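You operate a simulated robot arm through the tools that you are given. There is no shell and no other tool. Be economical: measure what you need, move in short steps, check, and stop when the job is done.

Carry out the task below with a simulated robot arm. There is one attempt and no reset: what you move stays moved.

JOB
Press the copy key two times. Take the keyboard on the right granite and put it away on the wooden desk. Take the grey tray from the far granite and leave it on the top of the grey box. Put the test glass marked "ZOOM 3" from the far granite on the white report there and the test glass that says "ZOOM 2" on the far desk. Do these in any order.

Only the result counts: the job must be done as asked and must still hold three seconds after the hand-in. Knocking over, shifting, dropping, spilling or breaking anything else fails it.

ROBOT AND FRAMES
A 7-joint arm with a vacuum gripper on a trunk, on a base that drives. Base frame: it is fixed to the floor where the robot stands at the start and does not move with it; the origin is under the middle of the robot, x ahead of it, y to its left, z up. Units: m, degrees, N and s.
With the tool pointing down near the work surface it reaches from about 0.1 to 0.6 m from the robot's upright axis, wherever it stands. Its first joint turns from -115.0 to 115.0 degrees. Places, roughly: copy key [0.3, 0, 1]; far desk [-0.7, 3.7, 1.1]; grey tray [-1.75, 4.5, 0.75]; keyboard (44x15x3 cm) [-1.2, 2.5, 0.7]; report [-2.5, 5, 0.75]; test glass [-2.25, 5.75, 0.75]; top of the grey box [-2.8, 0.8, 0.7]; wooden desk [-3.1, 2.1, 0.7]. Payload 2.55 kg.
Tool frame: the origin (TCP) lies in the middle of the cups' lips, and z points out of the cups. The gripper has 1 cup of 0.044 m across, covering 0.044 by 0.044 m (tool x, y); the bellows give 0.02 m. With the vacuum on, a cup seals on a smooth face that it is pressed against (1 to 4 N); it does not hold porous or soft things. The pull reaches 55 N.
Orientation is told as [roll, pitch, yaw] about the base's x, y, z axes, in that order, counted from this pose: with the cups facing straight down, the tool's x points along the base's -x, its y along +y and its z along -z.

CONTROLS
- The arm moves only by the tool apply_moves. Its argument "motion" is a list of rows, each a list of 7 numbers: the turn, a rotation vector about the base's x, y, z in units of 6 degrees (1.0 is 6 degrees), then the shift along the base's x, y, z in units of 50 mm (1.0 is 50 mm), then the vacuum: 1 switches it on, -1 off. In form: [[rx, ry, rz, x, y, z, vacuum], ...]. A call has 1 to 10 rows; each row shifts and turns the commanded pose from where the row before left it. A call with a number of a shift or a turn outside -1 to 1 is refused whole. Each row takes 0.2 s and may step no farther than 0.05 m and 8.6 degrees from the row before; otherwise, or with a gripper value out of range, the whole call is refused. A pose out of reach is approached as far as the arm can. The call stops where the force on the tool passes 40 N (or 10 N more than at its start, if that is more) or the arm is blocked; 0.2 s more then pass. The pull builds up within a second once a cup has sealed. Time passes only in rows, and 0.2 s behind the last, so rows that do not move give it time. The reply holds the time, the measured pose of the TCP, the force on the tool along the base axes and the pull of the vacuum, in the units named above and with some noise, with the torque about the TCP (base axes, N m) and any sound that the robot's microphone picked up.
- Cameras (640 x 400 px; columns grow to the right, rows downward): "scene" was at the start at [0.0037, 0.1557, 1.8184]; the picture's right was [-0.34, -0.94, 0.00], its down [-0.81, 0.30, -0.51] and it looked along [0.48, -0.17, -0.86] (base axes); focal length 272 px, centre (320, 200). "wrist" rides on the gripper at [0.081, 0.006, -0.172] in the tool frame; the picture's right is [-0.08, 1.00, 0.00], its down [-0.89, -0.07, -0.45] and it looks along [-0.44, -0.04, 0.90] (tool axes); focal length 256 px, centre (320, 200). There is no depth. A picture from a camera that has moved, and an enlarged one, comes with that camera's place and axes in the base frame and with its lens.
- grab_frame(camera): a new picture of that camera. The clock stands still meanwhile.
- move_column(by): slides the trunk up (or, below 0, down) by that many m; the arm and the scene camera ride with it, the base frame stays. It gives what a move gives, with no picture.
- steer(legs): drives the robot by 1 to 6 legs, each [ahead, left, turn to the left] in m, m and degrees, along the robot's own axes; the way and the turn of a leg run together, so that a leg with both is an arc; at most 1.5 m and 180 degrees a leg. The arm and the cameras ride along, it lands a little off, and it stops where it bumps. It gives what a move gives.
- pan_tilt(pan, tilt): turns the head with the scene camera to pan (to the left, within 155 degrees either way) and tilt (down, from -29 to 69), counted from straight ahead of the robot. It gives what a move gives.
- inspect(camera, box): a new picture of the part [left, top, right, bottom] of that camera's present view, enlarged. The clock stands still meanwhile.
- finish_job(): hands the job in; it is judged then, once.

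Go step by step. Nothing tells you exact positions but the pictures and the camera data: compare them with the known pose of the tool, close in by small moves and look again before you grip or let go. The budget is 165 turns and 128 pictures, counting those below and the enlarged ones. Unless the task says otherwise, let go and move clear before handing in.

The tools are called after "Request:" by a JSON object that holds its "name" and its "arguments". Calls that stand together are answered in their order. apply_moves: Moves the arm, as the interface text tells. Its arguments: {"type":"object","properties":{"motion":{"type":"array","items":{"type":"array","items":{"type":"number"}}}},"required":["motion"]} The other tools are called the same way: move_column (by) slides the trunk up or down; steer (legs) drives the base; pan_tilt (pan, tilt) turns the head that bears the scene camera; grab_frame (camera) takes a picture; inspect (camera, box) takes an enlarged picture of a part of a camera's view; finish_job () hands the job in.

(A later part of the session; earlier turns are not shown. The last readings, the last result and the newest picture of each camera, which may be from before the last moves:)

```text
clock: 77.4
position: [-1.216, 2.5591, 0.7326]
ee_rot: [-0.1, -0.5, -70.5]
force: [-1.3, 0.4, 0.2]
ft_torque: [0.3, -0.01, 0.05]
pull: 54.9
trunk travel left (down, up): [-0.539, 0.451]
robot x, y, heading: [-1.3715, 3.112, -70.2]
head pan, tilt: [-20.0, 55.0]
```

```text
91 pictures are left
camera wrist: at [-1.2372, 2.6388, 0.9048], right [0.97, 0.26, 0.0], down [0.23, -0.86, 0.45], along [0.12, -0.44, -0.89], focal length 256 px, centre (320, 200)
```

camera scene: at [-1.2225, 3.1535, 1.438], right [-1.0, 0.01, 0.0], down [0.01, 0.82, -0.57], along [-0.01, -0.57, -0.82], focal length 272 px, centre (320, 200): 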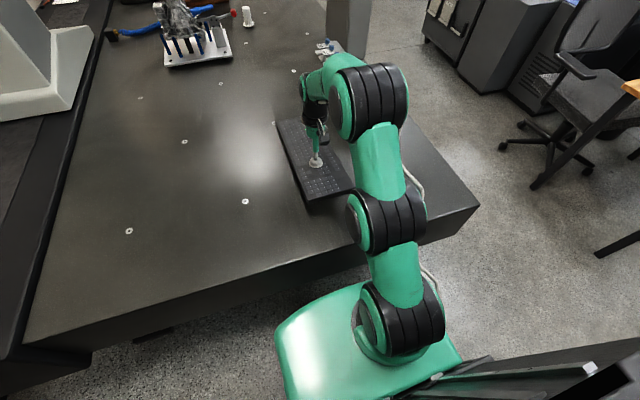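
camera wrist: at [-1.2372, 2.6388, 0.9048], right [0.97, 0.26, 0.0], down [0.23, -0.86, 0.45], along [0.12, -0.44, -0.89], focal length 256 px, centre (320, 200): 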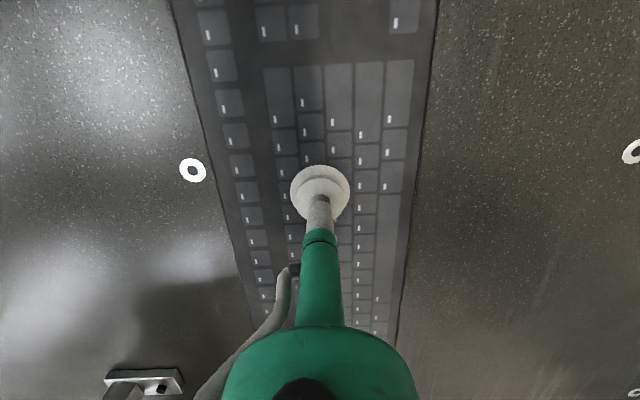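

Sealed at the middle. I'll lift it and check the torque.

Request:
{"name": "move_column", "arguments": {"by": 0.25}}

```text
clock: 80.0
position: [-1.2158, 2.5579, 0.9855]
ee_rot: [-0.1, -0.8, -70.5]
force: [0.4, 0.6, -9.1]
ft_torque: [-0.13, -0.04, 0.0]
pull: 55.0
trunk travel left (down, up): [-0.789, 0.201]
robot x, y, heading: [-1.3689, 3.1113, -70.8]
head pan, tilt: [-20.0, 55.0]
```

Balanced and held. I'll draw the arm in a little, back away from the granite, move sideways to open floor, and look at the wooden desk.

Request:
{"name": "apply_moves", "arguments": {"motion": [[0, 0, 0, -0.2, 0.6, 0, 1], [0, 0, 0, -0.2, 0.6, 0, 1], [0, 0, 0, -0.2, 0.6, 0, 1]]}}

Request:
{"name": "steer", "arguments": {"legs": [[-0.2, 0, 0], [0, -0.8, 0]]}}

Request:
{"name": "pan_tilt", "arguments": {"pan": -60, "tilt": 40}}

Request:
{"name": "grab_frame", "arguments": {"camera": "scene"}}

```text
clock: 80.8
position: [-1.2449, 2.6474, 0.9857]
ee_rot: [-0.1, -1.0, -70.5]
force: [-0.3, 0.2, -8.4]
ft_torque: [-0.14, -0.09, 0.02]
pull: 54.9
trunk travel left (down, up): [-0.789, 0.201]
robot x, y, heading: [-1.3693, 3.1083, -70.7]
head pan, tilt: [-20.0, 55.0]
```

```text
clock: 86.2
position: [-2.0596, 2.5746, 0.9855]
ee_rot: [-0.1, -0.9, -70.7]
force: [-0.1, -0.1, -8.3]
ft_torque: [-0.14, -0.1, -0.02]
pull: 55.2
trunk travel left (down, up): [-0.789, 0.201]
robot x, y, heading: [-2.181, 3.0328, -70.6]
head pan, tilt: [-20.0, 55.0]
```

```text
clock: 87.3
position: [-2.0603, 2.5744, 0.9847]
ee_rot: [-0.1, -0.8, -70.7]
force: [-0.3, 0.3, -8.1]
ft_torque: [-0.13, -0.01, -0.02]
pull: 55.2
trunk travel left (down, up): [-0.789, 0.201]
robot x, y, heading: [-2.1858, 3.0364, -70.8]
head pan, tilt: [-60.0, 40.0]
```

```text
90 pictures are left
camera scene: at [-2.0922, 3.0878, 1.7086], right [-0.76, 0.65, 0.0], down [0.42, 0.49, -0.77], along [-0.5, -0.58, -0.64], focal length 272 px, centre (320, 200)
```

scene: 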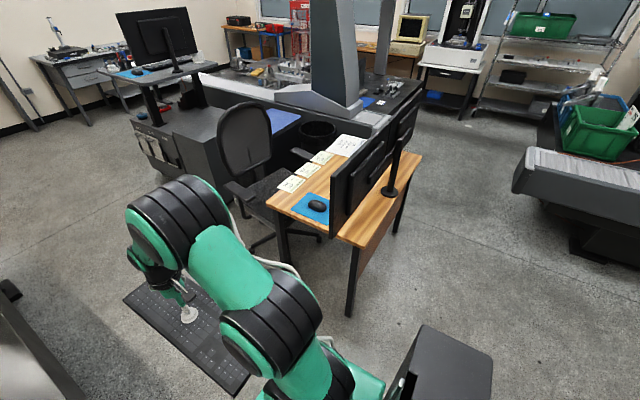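

Desk geometry: front-right corner near (-2.63, 2.02), length direction (-0.956, -0.294), with monitors along the back and the free space in the middle. I'll raise the keyboard above monitor height, drive to the desk's right side and face it.

Request:
{"name": "move_column", "arguments": {"by": 0.19}}

Request:
{"name": "apply_moves", "arguments": {"motion": [[0, 0, 0, 0, 0, 1, 1], [0, 0, 0, 0, 0, 1, 1], [0, 0, 0, 0, 0, 0, 1]]}}

Request:
{"name": "steer", "arguments": {"legs": [[0.561, -0.243, 0], [0, 0, -92]]}}

Request:
{"name": "pan_tilt", "arguments": {"pan": 10, "tilt": 50}}

Request:
{"name": "grab_frame", "arguments": {"camera": "scene"}}

```text
clock: 89.4
position: [-2.0604, 2.5736, 1.1747]
ee_rot: [0.0, -0.8, -70.7]
force: [0.0, 0.5, -8.7]
ft_torque: [-0.12, -0.08, 0.02]
pull: 54.9
trunk travel left (down, up): [-0.979, 0.011]
robot x, y, heading: [-2.1811, 3.0377, -70.7]
head pan, tilt: [-60.0, 40.0]
```

```text
clock: 90.2
position: [-2.0597, 2.5753, 1.2751]
ee_rot: [-0.2, -0.7, -70.7]
force: [1.0, -0.7, -7.6]
ft_torque: [-0.15, -0.09, -0.04]
pull: 54.4
trunk travel left (down, up): [-0.979, 0.011]
robot x, y, heading: [-2.1843, 3.036, -70.6]
head pan, tilt: [-60.0, 40.0]
```

```text
clock: 97.5
position: [-2.6881, 2.3053, 1.2752]
ee_rot: [0.0, -0.8, -161.5]
force: [0.1, 0.6, -9.2]
ft_torque: [-0.06, 0.14, -0.01]
pull: 54.9
trunk travel left (down, up): [-0.979, 0.011]
robot x, y, heading: [-2.224, 2.4225, -161.5]
head pan, tilt: [-60.0, 40.0]
```

```text
clock: 98.9
position: [-2.6879, 2.3053, 1.2738]
ee_rot: [-0.2, -0.9, -161.5]
force: [0.3, 0.5, -7.9]
ft_torque: [-0.05, 0.12, 0.06]
pull: 54.7
trunk travel left (down, up): [-0.979, 0.011]
robot x, y, heading: [-2.2251, 2.4247, -161.5]
head pan, tilt: [10.0, 50.0]
```

```text
89 pictures are left
camera scene: at [-2.18, 2.2396, 1.8845], right [-0.48, 0.88, 0.0], down [0.67, 0.36, -0.64], along [-0.56, -0.31, -0.77], focal length 272 px, centre (320, 200)
```

scene: 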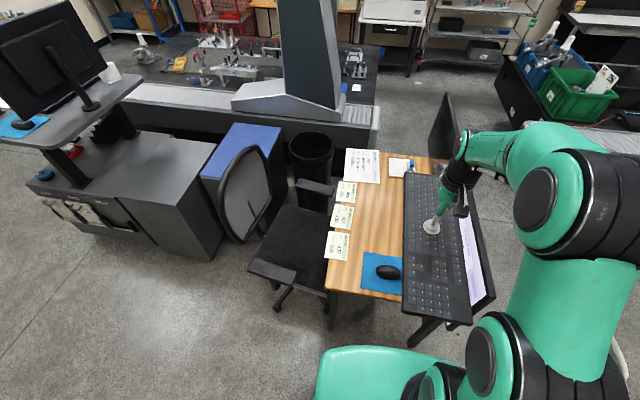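

The desk layout is measured; the target spot is about (-3.144, 2.157), between the mouse pad, the notes, the paper and the monitor foot. I'll test, high in free air, how far the arm reaches when the shoulder sits lower relative to the cup.

Request:
{"name": "apply_moves", "arguments": {"motion": [[0, 0, 0, 0, 0, 1, 1], [0, 0, 0, 0, 0, 1, 1], [0, 0, 0, 0, 0, 1, 1], [0, 0, 0, 0, 0, 1, 1], [0, 0, 0, -0.9, -0.3, 0, 1], [0, 0, 0, -0.9, -0.3, 0, 1], [0, 0, 0, -0.9, -0.3, 0, 1], [0, 0, 0, -0.9, -0.3, 0, 1]]}}

```text
clock: 100.7
position: [-2.7848, 2.2682, 1.2301]
ee_rot: [-0.1, -1.6, -161.5]
force: [-1.4, -0.8, -7.9]
ft_torque: [-0.04, 0.06, 0.01]
pull: 54.5
out of reach, approached as far as the arm can: row 1, 2, 3, 4, 5, 6, 7, 8
trunk travel left (down, up): [-0.979, 0.011]
robot x, y, heading: [-2.2239, 2.4205, -161.3]
head pan, tilt: [10.0, 50.0]
```

The arm reaches farther when the trunk is high relative to the cup, not low. Let me look at the monitor's position relative to the keyboard before lowering.

Request:
{"name": "grab_frame", "arguments": {"camera": "scene"}}

Request:
{"name": "grab_frame", "arguments": {"camera": "wrist"}}

```text
88 pictures are left
camera scene: at [-2.1844, 2.2379, 1.8844], right [-0.48, 0.88, 0.0], down [0.68, 0.37, -0.64], along [-0.56, -0.31, -0.77], focal length 272 px, centre (320, 200)
```

scene: 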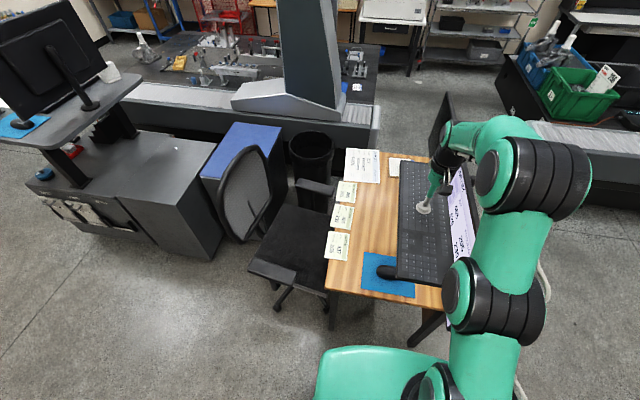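

```text
87 pictures are left
camera wrist: at [-2.7006, 2.2902, 1.4009], right [0.24, -0.97, 0.0], down [-0.86, -0.21, 0.47], along [-0.46, -0.11, -0.88], focal length 256 px, centre (320, 200)
```

wrist: 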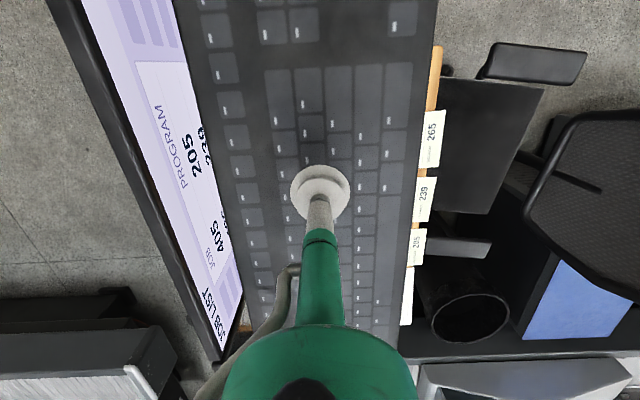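

The monitor face is at least 0.1 m away from the keyboard's edge. I'll lower the cup in front of the monitor while extending, to find the real reach at a lower height.

Request:
{"name": "apply_moves", "arguments": {"motion": [[0, 0, 0, 0, 0, -0.9, 1], [0, 0, 0, 0, 0, -0.9, 1], [0, 0, 0, -0.38, -0.13, -0.8, 1], [0, 0, 0, -0.38, -0.13, -0.8, 1], [0, 0, 0, -0.38, -0.13, -0.4, 1], [0, 0, 0, -0.38, -0.13, -0.4, 1]]}}

```text
clock: 102.1
position: [-2.8576, 2.2436, 1.0196]
ee_rot: [-0.1, -0.6, -161.5]
force: [0.6, 0.2, -7.9]
ft_torque: [-0.04, 0.06, -0.03]
pull: 54.8
trunk travel left (down, up): [-0.979, 0.011]
robot x, y, heading: [-2.2232, 2.4242, -161.5]
head pan, tilt: [10.0, 50.0]
```

Request:
{"name": "apply_moves", "arguments": {"motion": [[0, 0, 0, -0.38, -0.13, -0.3, 1], [0, 0, 0, -0.38, -0.13, -0.3, 1], [0, 0, 0, -0.38, -0.13, -0.3, 1], [0, 0, 0, -0.38, -0.13, -0.3, 1]]}}

```text
clock: 103.1
position: [-2.8638, 2.236, 0.9875]
ee_rot: [-0.1, -0.9, -161.5]
force: [-0.2, -0.5, -8.3]
ft_torque: [-0.05, 0.13, -0.01]
pull: 54.6
out of reach, approached as far as the arm can: row 1, 2, 3, 4
trunk travel left (down, up): [-0.979, 0.011]
robot x, y, heading: [-2.2266, 2.4251, -161.3]
head pan, tilt: [10.0, 50.0]
```

The arm reaches about 0.665 m with the trunk high. I'll drive in slowly between the desk's right-hand legs, keeping the keyboard above the desk.

Request:
{"name": "steer", "arguments": {"legs": [[0.2, -0.03, 0]]}}

Request:
{"name": "pan_tilt", "arguments": {"pan": 20, "tilt": 65}}

Request:
{"name": "grab_frame", "arguments": {"camera": "scene"}}

```text
clock: 104.7
position: [-3.0636, 2.203, 0.9866]
ee_rot: [-0.1, -0.9, -161.6]
force: [-0.7, -0.5, -7.8]
ft_torque: [-0.06, 0.15, 0.0]
pull: 55.2
trunk travel left (down, up): [-0.979, 0.011]
robot x, y, heading: [-2.4251, 2.3864, -161.9]
head pan, tilt: [10.0, 50.0]
```

```text
clock: 105.5
position: [-3.0642, 2.2035, 0.9862]
ee_rot: [-0.1, -0.7, -161.5]
force: [-0.1, -0.1, -9.0]
ft_torque: [-0.02, 0.12, -0.01]
pull: 54.4
trunk travel left (down, up): [-0.979, 0.011]
robot x, y, heading: [-2.4277, 2.3826, -161.3]
head pan, tilt: [20.0, 65.0]
```

```text
86 pictures are left
camera scene: at [-2.3613, 2.2025, 1.8664], right [-0.62, 0.78, 0.0], down [0.71, 0.56, -0.42], along [-0.33, -0.26, -0.91], focal length 272 px, centre (320, 200)
```

scene: 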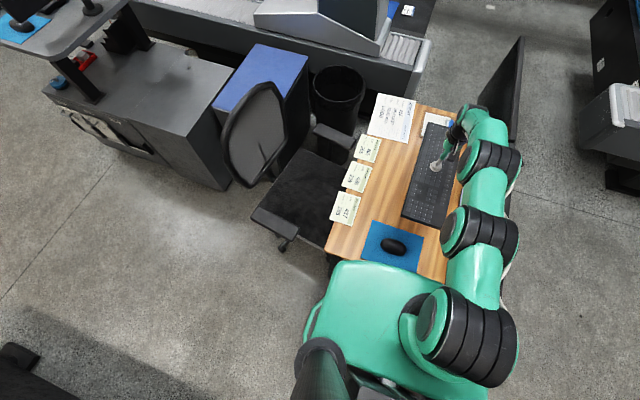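

Everything is in view; I need about 0.08 m more along the desk. I'll drive in that last bit, staying clear of the desk legs.

Request:
{"name": "steer", "arguments": {"legs": [[0.08, -0.01, 0]]}}

Request:
{"name": "grab_frame", "arguments": {"camera": "scene"}}

Request:
{"name": "grab_frame", "arguments": {"camera": "wrist"}}

```text
clock: 106.6
position: [-3.1424, 2.1881, 0.9868]
ee_rot: [-0.2, -0.8, -161.6]
force: [-0.8, -0.8, -8.3]
ft_torque: [-0.06, 0.12, -0.01]
pull: 54.9
trunk travel left (down, up): [-0.979, 0.011]
robot x, y, heading: [-2.5066, 2.3722, -161.6]
head pan, tilt: [20.0, 65.0]
```

```text
85 pictures are left
camera scene: at [-2.4404, 2.187, 1.8664], right [-0.62, 0.78, 0.0], down [0.71, 0.56, -0.42], along [-0.33, -0.26, -0.91], focal length 272 px, centre (320, 200)
```

scene: 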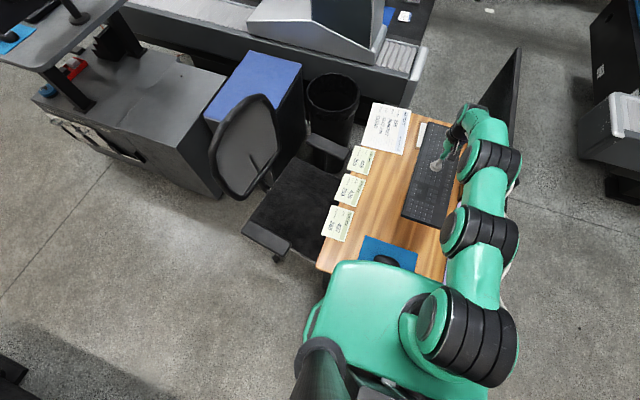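

```text
84 pictures are left
camera wrist: at [-3.061, 2.2079, 1.1578], right [0.24, -0.97, 0.0], down [-0.86, -0.21, 0.46], along [-0.44, -0.11, -0.89], focal length 256 px, centre (320, 200)
```

wrist: 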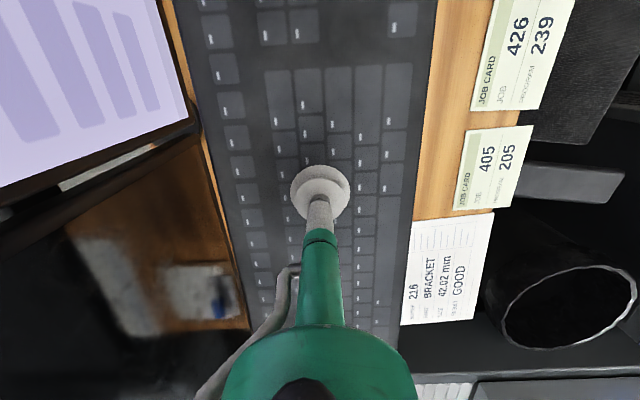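

The cup is at (e1 0.464, e2 0.314) in desk coordinates, right on target, and the monitors are about 0.1 m to the side of the keyboard. I'll lower with the trunk.

Request:
{"name": "move_column", "arguments": {"by": -0.21}}

Request:
{"name": "grab_frame", "arguments": {"camera": "wrist"}}

Request:
{"name": "grab_frame", "arguments": {"camera": "scene"}}

```text
clock: 108.8
position: [-3.1417, 2.1872, 0.7771]
ee_rot: [0.0, -0.8, -161.5]
force: [0.1, 0.9, -8.6]
ft_torque: [-0.05, 0.1, 0.0]
pull: 55.2
trunk travel left (down, up): [-0.769, 0.221]
robot x, y, heading: [-2.5017, 2.3706, -161.5]
head pan, tilt: [20.0, 65.0]
```

```text
83 pictures are left
camera wrist: at [-3.0603, 2.2081, 0.9481], right [0.24, -0.97, 0.0], down [-0.86, -0.21, 0.46], along [-0.45, -0.11, -0.89], focal length 256 px, centre (320, 200)
```

wrist: 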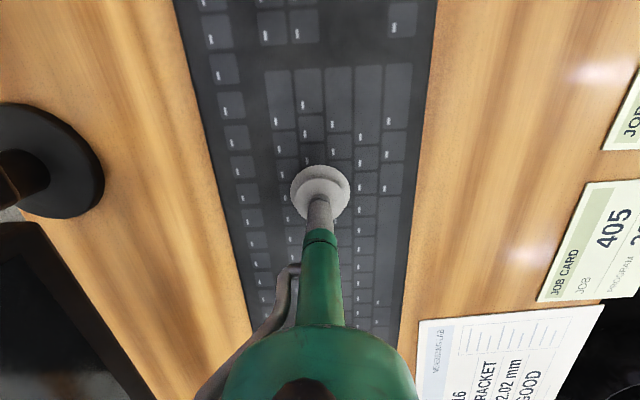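

```text
82 pictures are left
camera scene: at [-2.4395, 2.1873, 1.6564], right [-0.62, 0.78, 0.0], down [0.71, 0.56, -0.42], along [-0.33, -0.26, -0.91], focal length 272 px, centre (320, 200)
```

scene: 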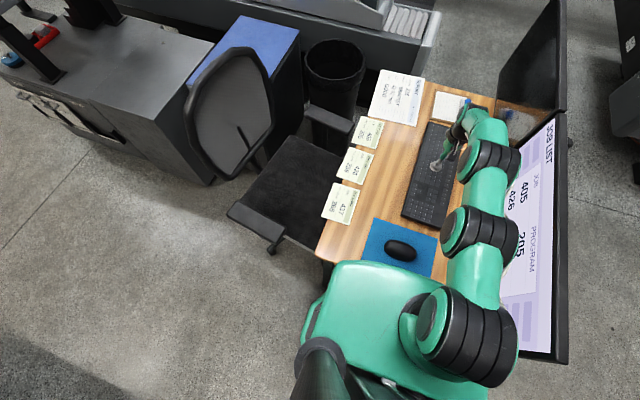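

The keyboard clears the pad, notes, paper and monitor foot. I'll set it down in small steps.

Request:
{"name": "apply_moves", "arguments": {"motion": [[0, 0, 0, 0, 0, -0.4, 1], [0, 0, 0, 0, 0, -0.2, 1], [0, 0, 0, 0, 0, -0.1, 1]]}}

```text
clock: 109.6
position: [-3.1448, 2.1868, 0.7577]
ee_rot: [-0.1, -2.1, -161.5]
force: [12.1, 2.7, 18.5]
ft_torque: [0.09, -0.25, -0.04]
pull: 55.2
out of reach, approached as far as the arm can: row 2
trunk travel left (down, up): [-0.769, 0.221]
robot x, y, heading: [-2.5053, 2.3718, -161.6]
head pan, tilt: [20.0, 65.0]
stopped in row 3: the force on the tool passed its limit at 40 N (the readings are from after the stop); the commanded pose is now the measured one
```

It touched down at 0.757 m. I'll relieve the force a little and release the vacuum.

Request:
{"name": "apply_moves", "arguments": {"motion": [[0, 0, 0, 0, 0, 0.15, 1], [0, 0, 0, 0, 0, 0, 1]]}}

```text
clock: 110.2
position: [-3.1454, 2.1868, 0.7584]
ee_rot: [-0.1, -1.8, -161.4]
force: [-0.8, 0.1, -9.1]
ft_torque: [-0.08, 0.16, 0.0]
pull: 55.2
trunk travel left (down, up): [-0.769, 0.221]
robot x, y, heading: [-2.5034, 2.3739, -161.8]
head pan, tilt: [20.0, 65.0]
```

Request:
{"name": "apply_moves", "arguments": {"motion": [[0, 0, 0, 0, 0, -0.12, 1], [0, 0, 0, 0, 0, 0, 1]]}}

Request:
{"name": "grab_frame", "arguments": {"camera": "wrist"}}

```text
clock: 110.8
position: [-3.1464, 2.1859, 0.7571]
ee_rot: [-0.1, -2.2, -161.5]
force: [5.6, 0.6, 10.1]
ft_torque: [0.08, -0.18, -0.01]
pull: 54.8
trunk travel left (down, up): [-0.769, 0.221]
robot x, y, heading: [-2.5067, 2.3682, -161.7]
head pan, tilt: [20.0, 65.0]
```

```text
81 pictures are left
camera wrist: at [-3.0607, 2.208, 0.9273], right [0.24, -0.97, 0.0], down [-0.85, -0.21, 0.48], along [-0.47, -0.12, -0.88], focal length 256 px, centre (320, 200)
```

wrist: 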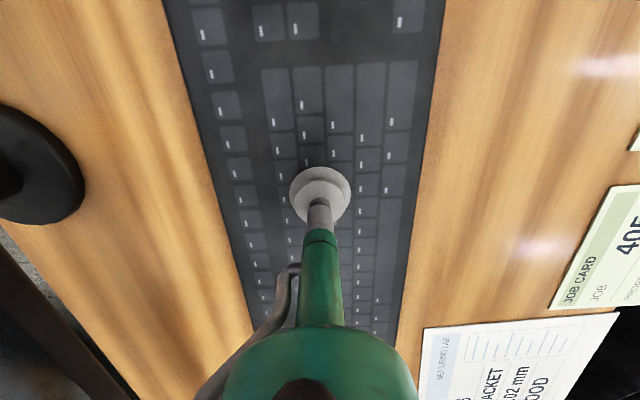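

Request:
{"name": "apply_moves", "arguments": {"motion": [[0, 0, 0, 0, 0, 0.05, -1], [0, 0, 0, 0, 0, 0, -1], [0, 0, 0, 0, 0, 0, -1], [0, 0, 0, 0, 0, 0.4, -1], [0, 0, 0, 0, 0, 0.6, -1]]}}

Request:
{"name": "grab_frame", "arguments": {"camera": "wrist"}}

Request:
{"name": "grab_frame", "arguments": {"camera": "scene"}}

```text
clock: 112.0
position: [-3.1451, 2.1868, 0.8089]
ee_rot: [-0.1, -2.0, -161.5]
force: [-0.1, 0.0, -0.3]
ft_torque: [-0.01, 0.05, -0.01]
pull: 0.0
trunk travel left (down, up): [-0.769, 0.221]
robot x, y, heading: [-2.5034, 2.3702, -161.8]
head pan, tilt: [20.0, 65.0]
```

```text
80 pictures are left
camera wrist: at [-3.0599, 2.2089, 0.9779], right [0.24, -0.97, 0.0], down [-0.85, -0.21, 0.47], along [-0.46, -0.11, -0.88], focal length 256 px, centre (320, 200)
```

wrist: 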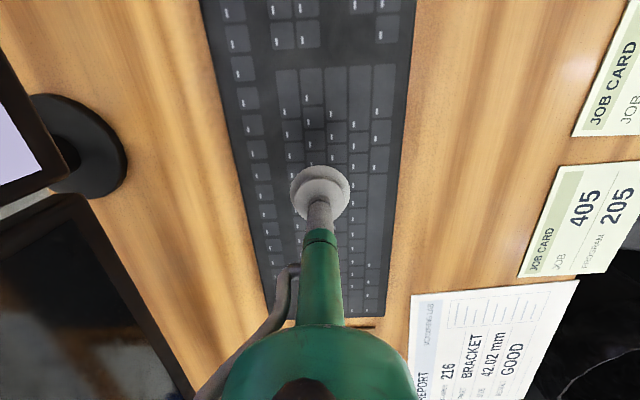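

```text
79 pictures are left
camera scene: at [-2.4378, 2.1877, 1.6563], right [-0.62, 0.78, 0.0], down [0.71, 0.56, -0.42], along [-0.33, -0.26, -0.91], focal length 272 px, centre (320, 200)
```

scene: 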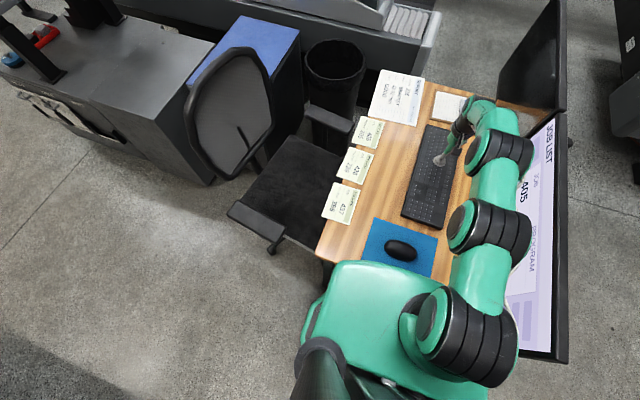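

The keyboard rests on the desk, clear of everything. I'll raise the trunk, draw the arm in, and back out.

Request:
{"name": "move_column", "arguments": {"by": 0.22}}

Request:
{"name": "apply_moves", "arguments": {"motion": [[0, 0, 0, 0.3, 0.1, 0.9, -1], [0, 0, 0, 0.6, 0.2, 0.7, -1], [0, 0, 0, 0.8, 0.26, 0.5, -1], [0, 0, 0, 0.9, 0.3, 0.3, -1], [0, 0, 0, 0.9, 0.3, 0.3, -1], [0, 0, 0, 0.9, 0.3, 0.3, -1], [0, 0, 0, 0.9, 0.3, 0, -1]]}}

Request:
{"name": "steer", "arguments": {"legs": [[-0.4, 0, 0], [0, -0.6, 0]]}}

Request:
{"name": "pan_tilt", "arguments": {"pan": -110, "tilt": 30}}

Request:
{"name": "grab_frame", "arguments": {"camera": "scene"}}

```text
clock: 114.3
position: [-3.1448, 2.1865, 1.0292]
ee_rot: [-0.2, -1.9, -161.5]
force: [0.5, 0.0, 0.4]
ft_torque: [0.03, 0.03, 0.01]
pull: 0.0
trunk travel left (down, up): [-0.989, 0.001]
robot x, y, heading: [-2.505, 2.3722, -161.7]
head pan, tilt: [20.0, 65.0]
```

```text
clock: 115.9
position: [-2.8765, 2.276, 1.1794]
ee_rot: [-0.1, -2.1, -161.6]
force: [0.2, 0.3, -0.6]
ft_torque: [0.0, 0.04, -0.02]
pull: 0.1
trunk travel left (down, up): [-0.989, 0.001]
robot x, y, heading: [-2.5038, 2.3721, -161.7]
head pan, tilt: [20.0, 65.0]
```

```text
clock: 121.4
position: [-2.6832, 2.9807, 1.1789]
ee_rot: [-0.2, -2.0, -162.3]
force: [-0.7, 0.5, -0.5]
ft_torque: [0.01, 0.03, 0.02]
pull: 0.0
trunk travel left (down, up): [-0.989, 0.001]
robot x, y, heading: [-2.3139, 3.0726, -162.3]
head pan, tilt: [20.0, 65.0]
```

```text
clock: 123.5
position: [-2.6837, 2.9796, 1.1788]
ee_rot: [-0.1, -1.9, -162.1]
force: [-0.3, -0.6, -0.6]
ft_torque: [0.01, 0.04, -0.02]
pull: 0.0
trunk travel left (down, up): [-0.989, 0.001]
robot x, y, heading: [-2.3069, 3.0733, -162.3]
head pan, tilt: [-110.0, 30.0]
```

```text
78 pictures are left
camera scene: at [-2.1941, 3.0153, 1.924], right [1.0, -0.04, 0.0], down [-0.02, -0.5, -0.87], along [0.03, 0.87, -0.5], focal length 272 px, centre (320, 200)
```

scene: 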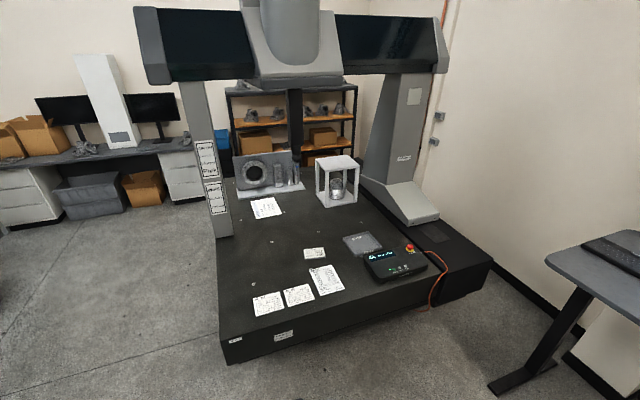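

Now I have a good view of the far granite; I'll zoom in on the items there.

Request:
{"name": "inspect", "arguments": {"camera": "scene", "box": [230, 140, 370, 230]}}

Request:
{"name": "inspect", "arguments": {"camera": "scene", "box": [240, 220, 440, 320]}}

```text
4.44 times, centred on (300, 185) of scene
camera zoom: at [-2.1941, 3.0153, 1.924], right [1.0, -0.04, 0.0], down [-0.02, -0.5, -0.87], along [0.03, 0.87, -0.5], focal length 1207 px, centre (409, 267)
```

zoom: 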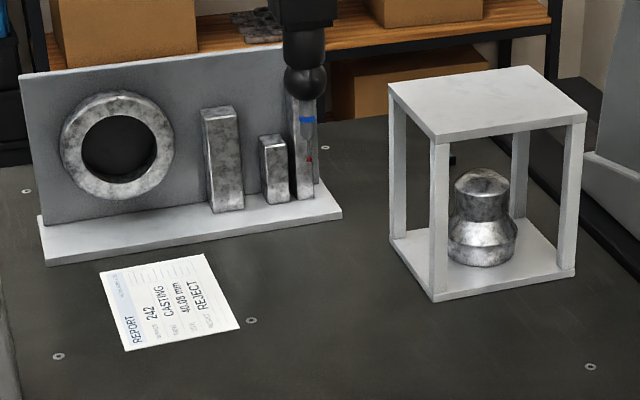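

```text
3.20 times, centred on (340, 270) of scene
camera zoom: at [-2.1941, 3.0153, 1.924], right [1.0, -0.04, 0.0], down [-0.02, -0.5, -0.87], along [0.03, 0.87, -0.5], focal length 869 px, centre (256, -24)
```

zoom: 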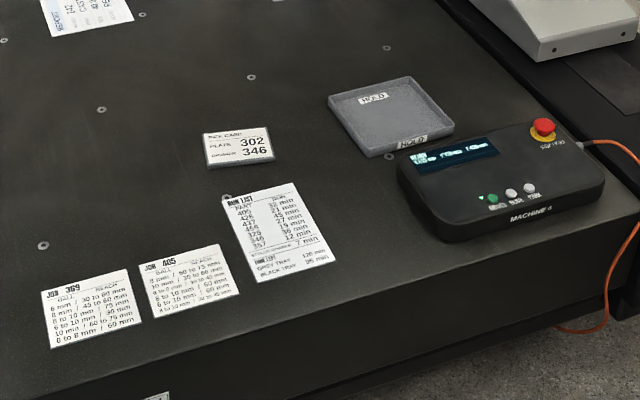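

The grey tray (labelled HOLD, empty) is near (-1.86, 4.49) and the report near (-2.57, 4.98). The test glasses are not visible from here, probably behind the frame. I'll do the tray first: turn to face the far granite and line up with it.

Request:
{"name": "steer", "arguments": {"legs": [[0, 0, -90.7], [0.317, -0.836, 0]]}}

Request:
{"name": "pan_tilt", "arguments": {"pan": 10, "tilt": 45}}

Request:
{"name": "grab_frame", "arguments": {"camera": "scene"}}

Request:
{"name": "grab_frame", "arguments": {"camera": "wrist"}}

```text
clock: 132.1
position: [-1.6809, 4.002, 1.1804]
ee_rot: [0.0, -2.0, 107.2]
force: [0.7, 0.4, 0.2]
ft_torque: [0.01, 0.03, 0.01]
pull: 0.0
trunk travel left (down, up): [-0.989, 0.001]
robot x, y, heading: [-1.5954, 3.6268, 107.1]
head pan, tilt: [-110.0, 30.0]
```

```text
clock: 134.1
position: [-1.6818, 4.0017, 1.1793]
ee_rot: [-0.1, -2.0, 107.2]
force: [-0.1, 0.0, 0.6]
ft_torque: [0.02, -0.02, 0.0]
pull: 0.1
trunk travel left (down, up): [-0.989, 0.001]
robot x, y, heading: [-1.589, 3.6307, 107.1]
head pan, tilt: [10.0, 45.0]
```

```text
75 pictures are left
camera scene: at [-1.7798, 3.5906, 1.9014], right [0.89, 0.46, 0.0], down [0.32, -0.63, -0.71], along [-0.32, 0.63, -0.71], focal length 272 px, centre (320, 200)
```

scene: 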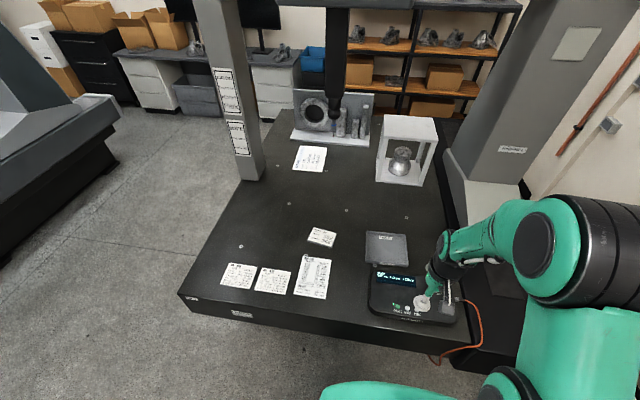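

```text
74 pictures are left
camera wrist: at [-1.6612, 3.9176, 1.3485], right [-0.98, -0.22, 0.0], down [-0.19, 0.86, 0.48], along [-0.1, 0.46, -0.88], focal length 256 px, centre (320, 200)
```

wrist: 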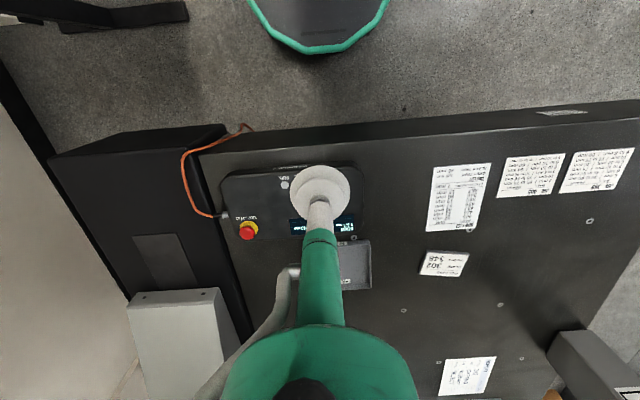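

The tray is about 0.42 m in from the granite's front edge. I'll check whether there's free space under the slab for the base.

Request:
{"name": "pan_tilt", "arguments": {"pan": 70, "tilt": 55}}

Request:
{"name": "grab_frame", "arguments": {"camera": "scene"}}

```text
clock: 135.4
position: [-1.6813, 4.0015, 1.1778]
ee_rot: [0.0, -2.0, 107.2]
force: [-0.9, 0.1, -0.5]
ft_torque: [0.01, 0.0, 0.0]
pull: 0.0
trunk travel left (down, up): [-0.989, 0.001]
robot x, y, heading: [-1.5905, 3.6275, 107.0]
head pan, tilt: [70.0, 55.0]
```

```text
73 pictures are left
camera scene: at [-1.8147, 3.5219, 1.888], right [0.05, 1.0, 0.0], down [0.82, -0.04, -0.57], along [-0.57, 0.03, -0.82], focal length 272 px, centre (320, 200)
```

scene: 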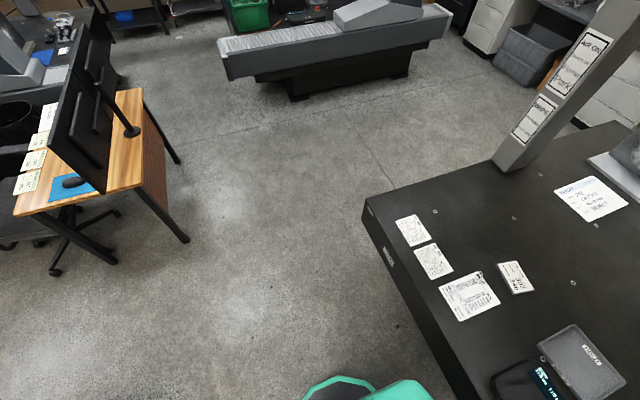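

The sister machine shows the slab overhanging a recessed pedestal, so the low base can go slightly under it. I'll advance 0.2 m.

Request:
{"name": "steer", "arguments": {"legs": [[0.1, 0, 0], [0.1, 0, 0]]}}

Request:
{"name": "pan_tilt", "arguments": {"pan": 5, "tilt": 55}}

Request:
{"name": "apply_moves", "arguments": {"motion": [[0, 0, 0, 0, 0, -0.9, -1], [0, 0, 0, -0.2, 0.5, -0.8, -1], [0, 0, 0, -0.25, 0.8, -0.5, -1], [0, 0, 0, -0.25, 0.8, -0.3, -1]]}}

Request:
{"name": "grab_frame", "arguments": {"camera": "wrist"}}

Request:
{"name": "grab_frame", "arguments": {"camera": "scene"}}

```text
clock: 137.3
position: [-1.7402, 4.1924, 1.1793]
ee_rot: [0.0, -1.9, 107.3]
force: [0.0, 0.2, 0.9]
ft_torque: [0.01, 0.01, -0.04]
pull: 0.1
trunk travel left (down, up): [-0.989, 0.001]
robot x, y, heading: [-1.6526, 3.8152, 107.3]
head pan, tilt: [70.0, 55.0]
```

```text
clock: 138.7
position: [-1.74, 4.1919, 1.1789]
ee_rot: [-0.1, -1.9, 107.3]
force: [0.6, 0.4, 0.5]
ft_torque: [-0.02, -0.01, -0.01]
pull: 0.2
trunk travel left (down, up): [-0.989, 0.001]
robot x, y, heading: [-1.6477, 3.8141, 107.3]
head pan, tilt: [5.0, 55.0]
```

```text
clock: 139.7
position: [-1.7781, 4.3011, 1.0527]
ee_rot: [-0.1, -1.9, 107.3]
force: [-0.7, 0.0, -0.2]
ft_torque: [-0.03, 0.02, 0.0]
pull: 0.1
trunk travel left (down, up): [-0.989, 0.001]
robot x, y, heading: [-1.6498, 3.8153, 107.3]
head pan, tilt: [5.0, 55.0]
```

```text
72 pictures are left
camera wrist: at [-1.7584, 4.217, 1.222], right [-0.98, -0.22, 0.0], down [-0.19, 0.86, 0.47], along [-0.11, 0.46, -0.88], focal length 256 px, centre (320, 200)
```

wrist: 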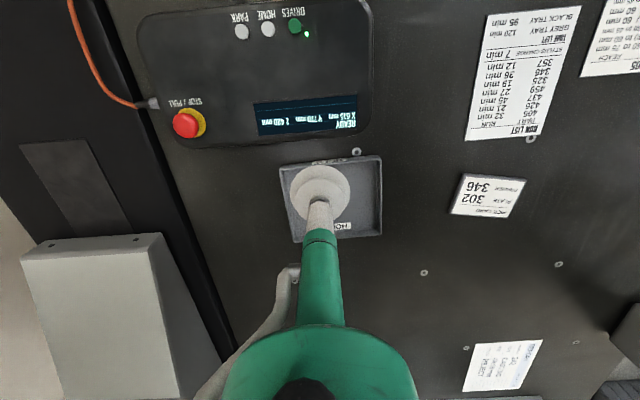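

```text
71 pictures are left
camera scene: at [-1.8298, 3.7789, 1.888], right [0.93, 0.38, 0.0], down [0.31, -0.76, -0.57], along [-0.22, 0.53, -0.82], focal length 272 px, centre (320, 200)
```

scene: 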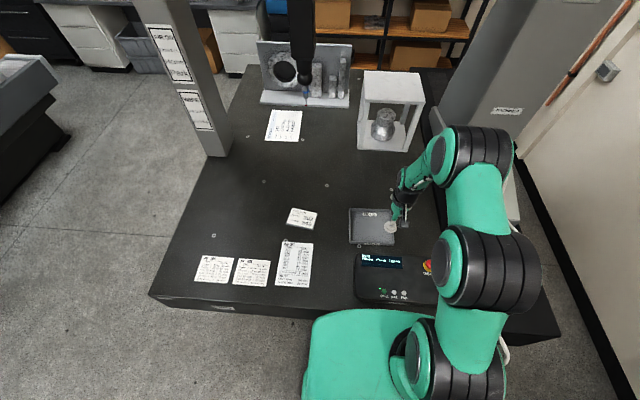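

The tray centre is (-1.847, 4.463). I'll straighten the tool's 2° tilt, move over the tray slightly on the near side, and lower.

Request:
{"name": "apply_moves", "arguments": {"motion": [[-0.3, -0.09, 0, -0.2, 0.5, -0.6, -1], [0, 0, 0, -0.25, 0.6, -0.6, -1], [0, 0, 0, -0.25, 0.6, -0.6, -1], [0, 0, 0, -0.25, 0.55, -0.6, -1], [0, 0, 0, -0.25, 0.53, -0.6, -1], [0, 0, 0, 0, 0, -0.8, -1], [0, 0, 0, 0, 0, -0.8, -1]]}}

Request:
{"name": "grab_frame", "arguments": {"camera": "wrist"}}

```text
clock: 141.3
position: [-1.8265, 4.4075, 0.8596]
ee_rot: [-0.1, -0.1, 107.4]
force: [-0.1, -0.7, 0.6]
ft_torque: [-0.01, 0.0, -0.01]
pull: 0.0
out of reach, approached as far as the arm can: row 5, 6, 7
trunk travel left (down, up): [-0.989, 0.001]
robot x, y, heading: [-1.6497, 3.8163, 107.1]
head pan, tilt: [5.0, 55.0]
```

```text
70 pictures are left
camera wrist: at [-1.809, 4.329, 1.032], right [-0.98, -0.22, 0.0], down [-0.2, 0.87, 0.45], along [-0.1, 0.44, -0.89], focal length 256 px, centre (320, 200)
```

wrist: 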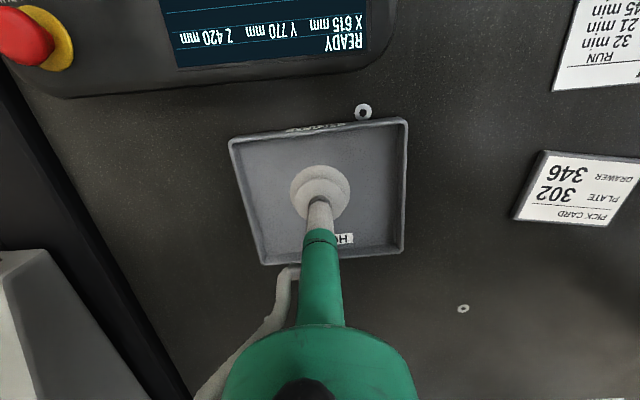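

I'm at the edge of reach with the trunk this high. I'll raise the cup 0.15 m and check that before lowering the trunk.

Request:
{"name": "apply_moves", "arguments": {"motion": [[0, 0, 0, 0, 0, 0.9, -1], [0, 0, 0, -0.1, 0.25, 0.9, -1], [0, 0, 0, -0.1, 0.25, 0.9, -1], [0, 0, 0, -0.05, 0.15, 0.3, -1]]}}

```text
clock: 142.3
position: [-1.839, 4.4397, 1.0101]
ee_rot: [-0.1, 0.1, 107.3]
force: [1.1, 0.3, 0.3]
ft_torque: [0.0, 0.02, 0.01]
pull: 0.0
trunk travel left (down, up): [-0.989, 0.001]
robot x, y, heading: [-1.6478, 3.8187, 107.3]
head pan, tilt: [5.0, 55.0]
```

Right position at z 1.01. Now I'll lower the trunk by 0.21 m to about 0.80.

Request:
{"name": "move_column", "arguments": {"by": -0.21}}

Request:
{"name": "grab_frame", "arguments": {"camera": "wrist"}}

```text
clock: 144.5
position: [-1.8391, 4.439, 0.8004]
ee_rot: [-0.1, -0.2, 107.3]
force: [0.3, -0.8, 0.1]
ft_torque: [-0.02, 0.03, 0.02]
pull: 0.0
trunk travel left (down, up): [-0.779, 0.211]
robot x, y, heading: [-1.6483, 3.8177, 107.2]
head pan, tilt: [5.0, 55.0]
```

```text
69 pictures are left
camera wrist: at [-1.8202, 4.3599, 0.9724], right [-0.98, -0.22, 0.0], down [-0.2, 0.87, 0.45], along [-0.1, 0.44, -0.89], focal length 256 px, centre (320, 200)
```

wrist: 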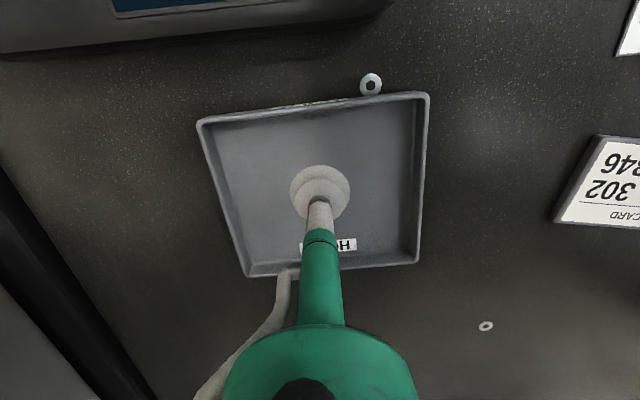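

The cup is close to the tray's centre. I'll lower onto the tray floor with the vacuum on.

Request:
{"name": "apply_moves", "arguments": {"motion": [[0, 0, 0, 0, 0, -0.6, 1], [0, 0, 0, 0, 0, -0.5, 1], [0, 0, 0, 0, 0, -0.15, 1], [0, 0, 0, 0, 0, 0, 1]]}}

```text
clock: 145.5
position: [-1.8383, 4.4402, 0.738]
ee_rot: [-0.1, -0.2, 107.3]
force: [0.7, 0.2, -0.1]
ft_torque: [0.0, 0.01, 0.0]
pull: 0.1
trunk travel left (down, up): [-0.779, 0.211]
robot x, y, heading: [-1.6516, 3.8171, 107.2]
head pan, tilt: [5.0, 55.0]
```

Request:
{"name": "apply_moves", "arguments": {"motion": [[0, 0, 0, 0, 0, -0.15, 1], [0, 0, 0, 0, 0, -0.15, 1], [0, 0, 0, 0, 0, 0, 1], [0, 0, 0, 0, 0, 0, 1]]}}

```text
clock: 146.5
position: [-1.8375, 4.4384, 0.7221]
ee_rot: [-0.1, -0.2, 107.2]
force: [-0.8, -0.1, 0.1]
ft_torque: [-0.14, -0.07, 0.0]
pull: 55.3
trunk travel left (down, up): [-0.779, 0.211]
robot x, y, heading: [-1.6531, 3.8165, 107.0]
head pan, tilt: [5.0, 55.0]
```

Sealed on the tray. I'll lift it.

Request:
{"name": "move_column", "arguments": {"by": 0.21}}

Request:
{"name": "grab_frame", "arguments": {"camera": "wrist"}}

```text
clock: 148.8
position: [-1.8377, 4.438, 0.9318]
ee_rot: [-0.1, 0.0, 107.3]
force: [-0.6, 0.5, -3.3]
ft_torque: [-0.13, -0.02, -0.02]
pull: 54.8
trunk travel left (down, up): [-0.989, 0.001]
robot x, y, heading: [-1.6501, 3.818, 107.3]
head pan, tilt: [5.0, 55.0]
```

```text
68 pictures are left
camera wrist: at [-1.8196, 4.3588, 1.1042], right [-0.98, -0.22, 0.0], down [-0.2, 0.87, 0.45], along [-0.1, 0.44, -0.89], focal length 256 px, centre (320, 200)
```

wrist: 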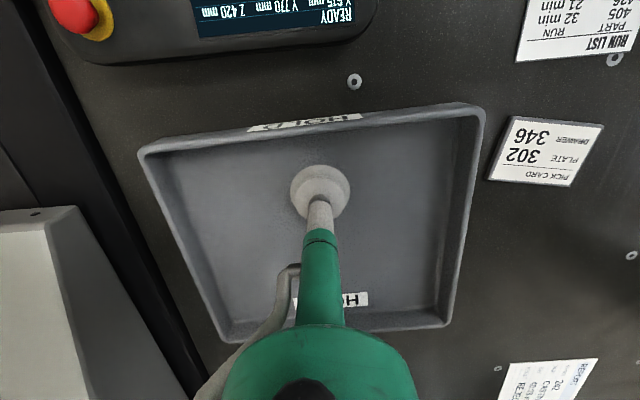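

The tray (0.33 kg) is held level. I'll pull it in, back away from the granite, and drive south down the aisle toward the grey box.

Request:
{"name": "apply_moves", "arguments": {"motion": [[0, 0, 0, 0.1, -0.3, 0.8, 1], [0, 0, 0, 0.26, -0.84, 0.4, 1], [0, 0, 0, 0.26, -0.84, 0.4, 1], [0, 0, 0, 0.26, -0.84, 0.5, 1], [0, 0, 0, 0.26, -0.84, 0.5, 1], [0, 0, 0, 0.26, -0.84, 0.5, 1]]}}

Request:
{"name": "steer", "arguments": {"legs": [[-0.35, 0, 0], [-0.125, 0.724, 0], [-1.224, 0.276, 0], [-0.746, 0.127, 0]]}}

```text
refused: row 4 steps farther than a row can; nothing moved
```

```text
clock: 164.2
position: [-2.2403, 1.7865, 0.9318]
ee_rot: [-0.1, -0.1, 104.5]
force: [0.0, -0.7, -3.6]
ft_torque: [-0.12, -0.04, 0.01]
pull: 55.4
trunk travel left (down, up): [-0.989, 0.001]
robot x, y, heading: [-2.0865, 1.1583, 104.5]
head pan, tilt: [5.0, 55.0]
```

The retraction row was refused, but the drive went fine with the tray held out. I'll retract now before turning.

Request:
{"name": "apply_moves", "arguments": {"motion": [[0, 0, 0, 0.1, -0.3, 0.8, 1], [0, 0, 0, 0.2, -0.78, 0.4, 1], [0, 0, 0, 0.2, -0.78, 0.4, 1], [0, 0, 0, 0.2, -0.78, 0.4, 1], [0, 0, 0, 0.2, -0.78, 0.4, 1], [0, 0, 0, 0.2, -0.78, 0.4, 1]]}}

Request:
{"name": "pan_tilt", "arguments": {"pan": 95, "tilt": 45}}

Request:
{"name": "grab_frame", "arguments": {"camera": "scene"}}

```text
clock: 165.6
position: [-2.1827, 1.5736, 1.0719]
ee_rot: [-0.1, -0.3, 104.5]
force: [-0.5, -0.3, -3.5]
ft_torque: [-0.1, -0.03, 0.01]
pull: 55.0
trunk travel left (down, up): [-0.989, 0.001]
robot x, y, heading: [-2.0839, 1.1526, 104.2]
head pan, tilt: [5.0, 55.0]
```

```text
clock: 167.3
position: [-2.1836, 1.5755, 1.0699]
ee_rot: [0.0, -0.2, 104.5]
force: [-0.7, 0.4, -3.3]
ft_torque: [-0.14, -0.03, -0.01]
pull: 55.1
trunk travel left (down, up): [-0.989, 0.001]
robot x, y, heading: [-2.0854, 1.158, 104.5]
head pan, tilt: [95.0, 45.0]
```

```text
67 pictures are left
camera scene: at [-2.316, 1.0301, 1.9014], right [-0.33, 0.94, 0.0], down [0.67, 0.23, -0.71], along [-0.67, -0.23, -0.71], focal length 272 px, centre (320, 200)
```

scene: 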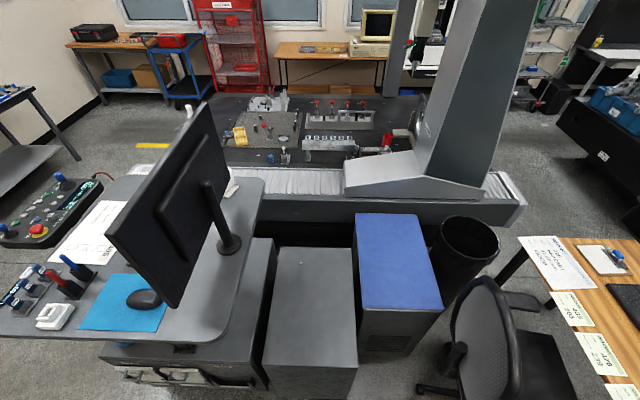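

The grey box top spans roughly (-2.53, 0.72) to (-3.17, 0.92). I'll set the tray near (-2.78, 0.855); first I turn left to face the box and close in.

Request:
{"name": "steer", "arguments": {"legs": [[0, 0, 93], [0.183, 0.081, 0]]}}

Request:
{"name": "pan_tilt", "arguments": {"pan": 10, "tilt": 55}}

Request:
{"name": "grab_frame", "arguments": {"camera": "scene"}}

```text
clock: 172.8
position: [-2.6481, 0.9108, 1.0709]
ee_rot: [-0.1, -0.1, -163.1]
force: [0.6, -0.1, -3.4]
ft_torque: [0.04, -0.2, -0.03]
pull: 54.4
trunk travel left (down, up): [-0.989, 0.001]
robot x, y, heading: [-2.2335, 1.0265, -162.9]
head pan, tilt: [95.0, 45.0]
```

```text
clock: 174.4
position: [-2.6473, 0.9109, 1.0717]
ee_rot: [-0.1, -0.1, -163.1]
force: [0.3, 0.5, -3.2]
ft_torque: [0.05, -0.11, 0.01]
pull: 54.8
trunk travel left (down, up): [-0.989, 0.001]
robot x, y, heading: [-2.2343, 1.0271, -163.4]
head pan, tilt: [10.0, 55.0]
```

```text
66 pictures are left
camera scene: at [-2.1897, 0.8445, 1.888], right [-0.45, 0.89, 0.0], down [0.73, 0.37, -0.57], along [-0.51, -0.26, -0.82], focal length 272 px, centre (320, 200)
```

scene: 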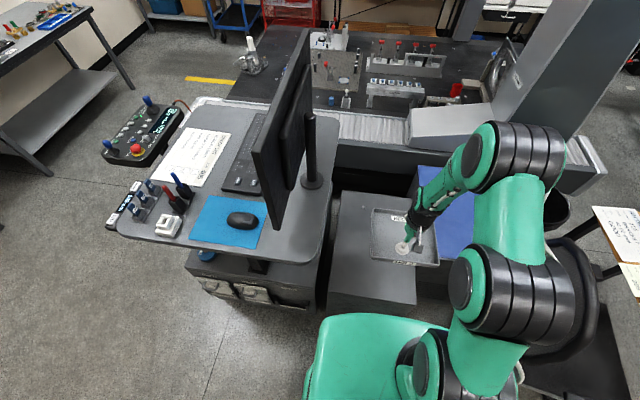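

Request:
{"name": "apply_moves", "arguments": {"motion": [[0, 0, 0, -0.85, -0.38, -0.2, 1], [0, 0, 0, -0.85, -0.38, -0.2, 1], [0, 0, 0, -0.85, -0.38, -0.2, 1], [0, 0, 0, -0.2, -0.1, -0.9, 1]]}}

Request:
{"name": "grab_frame", "arguments": {"camera": "wrist"}}

Request:
{"name": "grab_frame", "arguments": {"camera": "scene"}}

```text
clock: 175.4
position: [-2.7841, 0.8462, 0.996]
ee_rot: [-0.1, -0.2, -163.2]
force: [-0.9, 0.0, -2.5]
ft_torque: [0.05, -0.22, -0.08]
pull: 54.4
trunk travel left (down, up): [-0.989, 0.001]
robot x, y, heading: [-2.2358, 1.0258, -163.1]
head pan, tilt: [10.0, 55.0]
```

```text
65 pictures are left
camera wrist: at [-2.7035, 0.8644, 1.1674], right [0.21, -0.98, 0.0], down [-0.87, -0.19, 0.45], along [-0.44, -0.09, -0.89], focal length 256 px, centre (320, 200)
```

wrist: 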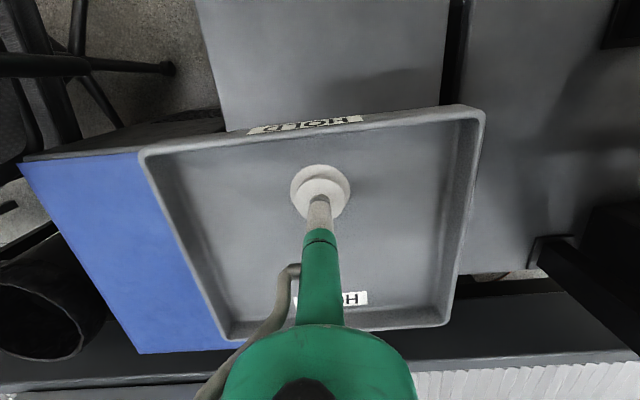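

```text
64 pictures are left
camera scene: at [-2.1919, 0.8439, 1.888], right [-0.45, 0.89, 0.0], down [0.73, 0.37, -0.57], along [-0.51, -0.26, -0.82], focal length 272 px, centre (320, 200)
```

scene: 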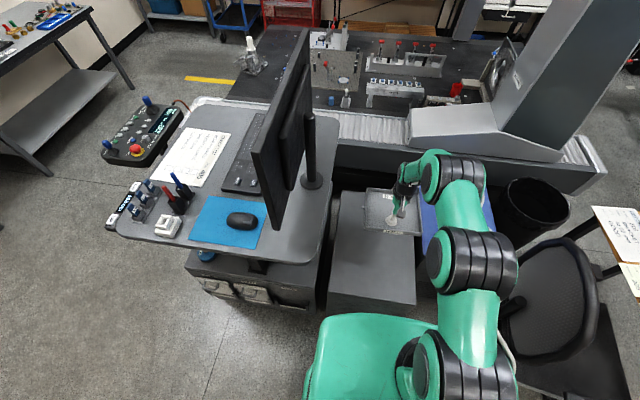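

The tray is well centred over the grey box, between the blue box and the cabinet. I'll lower with the trunk.

Request:
{"name": "move_column", "arguments": {"by": -0.21}}

Request:
{"name": "apply_moves", "arguments": {"motion": [[0, 0, 0, 0, 0, -0.3, 1], [0, 0, 0, 0, 0, -0.2, 1], [0, 0, 0, 0, 0, -0.2, 1]]}}

Request:
{"name": "grab_frame", "arguments": {"camera": "wrist"}}

```text
clock: 177.6
position: [-2.7816, 0.8485, 0.7867]
ee_rot: [-0.1, -0.1, -163.2]
force: [0.2, -0.4, -3.1]
ft_torque: [0.07, -0.14, -0.01]
pull: 55.5
trunk travel left (down, up): [-0.779, 0.211]
robot x, y, heading: [-2.2355, 1.0273, -163.2]
head pan, tilt: [10.0, 55.0]
```

```text
clock: 178.4
position: [-2.7817, 0.8482, 0.7505]
ee_rot: [-0.1, -0.2, -163.2]
force: [-0.1, -0.6, -3.2]
ft_torque: [0.03, -0.2, -0.02]
pull: 54.4
trunk travel left (down, up): [-0.779, 0.211]
robot x, y, heading: [-2.2354, 1.0312, -163.1]
head pan, tilt: [10.0, 55.0]
```

```text
63 pictures are left
camera wrist: at [-2.7021, 0.8653, 0.9229], right [0.21, -0.98, 0.0], down [-0.87, -0.19, 0.45], along [-0.44, -0.09, -0.89], focal length 256 px, centre (320, 200)
```

wrist: 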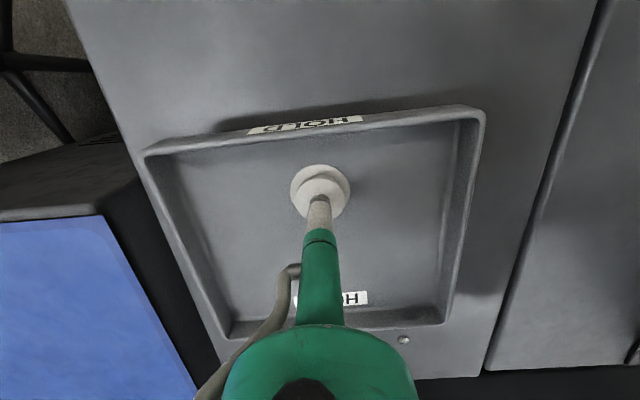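

The tray is fully over the box; I'll shift it 2 cm toward the middle and lower the rest of the way.

Request:
{"name": "apply_moves", "arguments": {"motion": [[0, 0, 0, 0.12, -0.4, 0, 1], [0, 0, 0, 0, 0, -0.2, 1], [0, 0, 0, 0, 0, -0.12, 1]]}}

```text
clock: 179.2
position: [-2.7755, 0.8276, 0.7337]
ee_rot: [-0.1, -0.1, -163.1]
force: [1.1, 0.0, -3.7]
ft_torque: [0.03, -0.16, 0.03]
pull: 54.8
trunk travel left (down, up): [-0.779, 0.211]
robot x, y, heading: [-2.2336, 1.0261, -163.1]
head pan, tilt: [10.0, 55.0]
```

Request:
{"name": "apply_moves", "arguments": {"motion": [[0, 0, 0, 0, 0, -0.12, 1], [0, 0, 0, 0, 0, -0.1, 1]]}}

```text
clock: 179.8
position: [-2.775, 0.8284, 0.7242]
ee_rot: [-0.1, -0.1, -163.2]
force: [0.1, 0.0, -3.5]
ft_torque: [0.0, -0.23, 0.03]
pull: 54.8
trunk travel left (down, up): [-0.779, 0.211]
robot x, y, heading: [-2.2373, 1.0259, -163.1]
head pan, tilt: [10.0, 55.0]
```

Request:
{"name": "apply_moves", "arguments": {"motion": [[0, 0, 0, 0, 0, -0.1, 1], [0, 0, 0, 0, 0, -0.1, 1]]}}

```text
clock: 180.4
position: [-2.775, 0.8283, 0.7142]
ee_rot: [-0.1, -0.1, -163.3]
force: [-0.5, 0.0, -3.2]
ft_torque: [0.05, -0.17, 0.02]
pull: 55.2
trunk travel left (down, up): [-0.779, 0.211]
robot x, y, heading: [-2.2355, 1.0281, -163.0]
head pan, tilt: [10.0, 55.0]
```

Request:
{"name": "apply_moves", "arguments": {"motion": [[0, 0, 0, 0, 0, -0.12, 1], [0, 0, 0, 0, 0, -0.12, 1]]}}

Request:
{"name": "grab_frame", "arguments": {"camera": "wrist"}}

```text
clock: 181.0
position: [-2.7744, 0.8273, 0.7063]
ee_rot: [-0.1, -0.2, -163.3]
force: [11.3, 3.8, 19.1]
ft_torque: [-0.11, 0.39, 0.03]
pull: 54.9
trunk travel left (down, up): [-0.779, 0.211]
robot x, y, heading: [-2.2335, 1.0272, -163.2]
head pan, tilt: [10.0, 55.0]
```

```text
62 pictures are left
camera wrist: at [-2.6939, 0.846, 0.877], right [0.21, -0.98, 0.0], down [-0.87, -0.19, 0.45], along [-0.44, -0.09, -0.89], focal length 256 px, centre (320, 200)
```

wrist: 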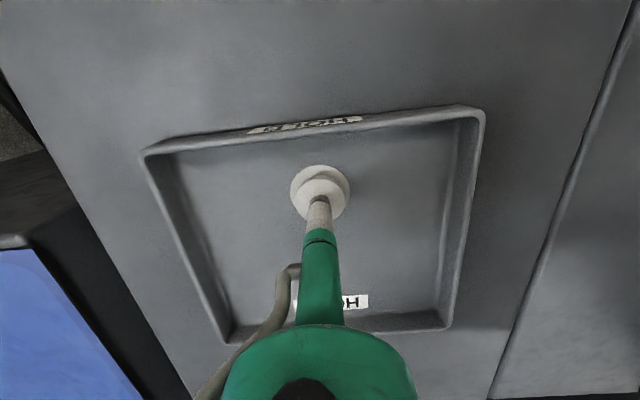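

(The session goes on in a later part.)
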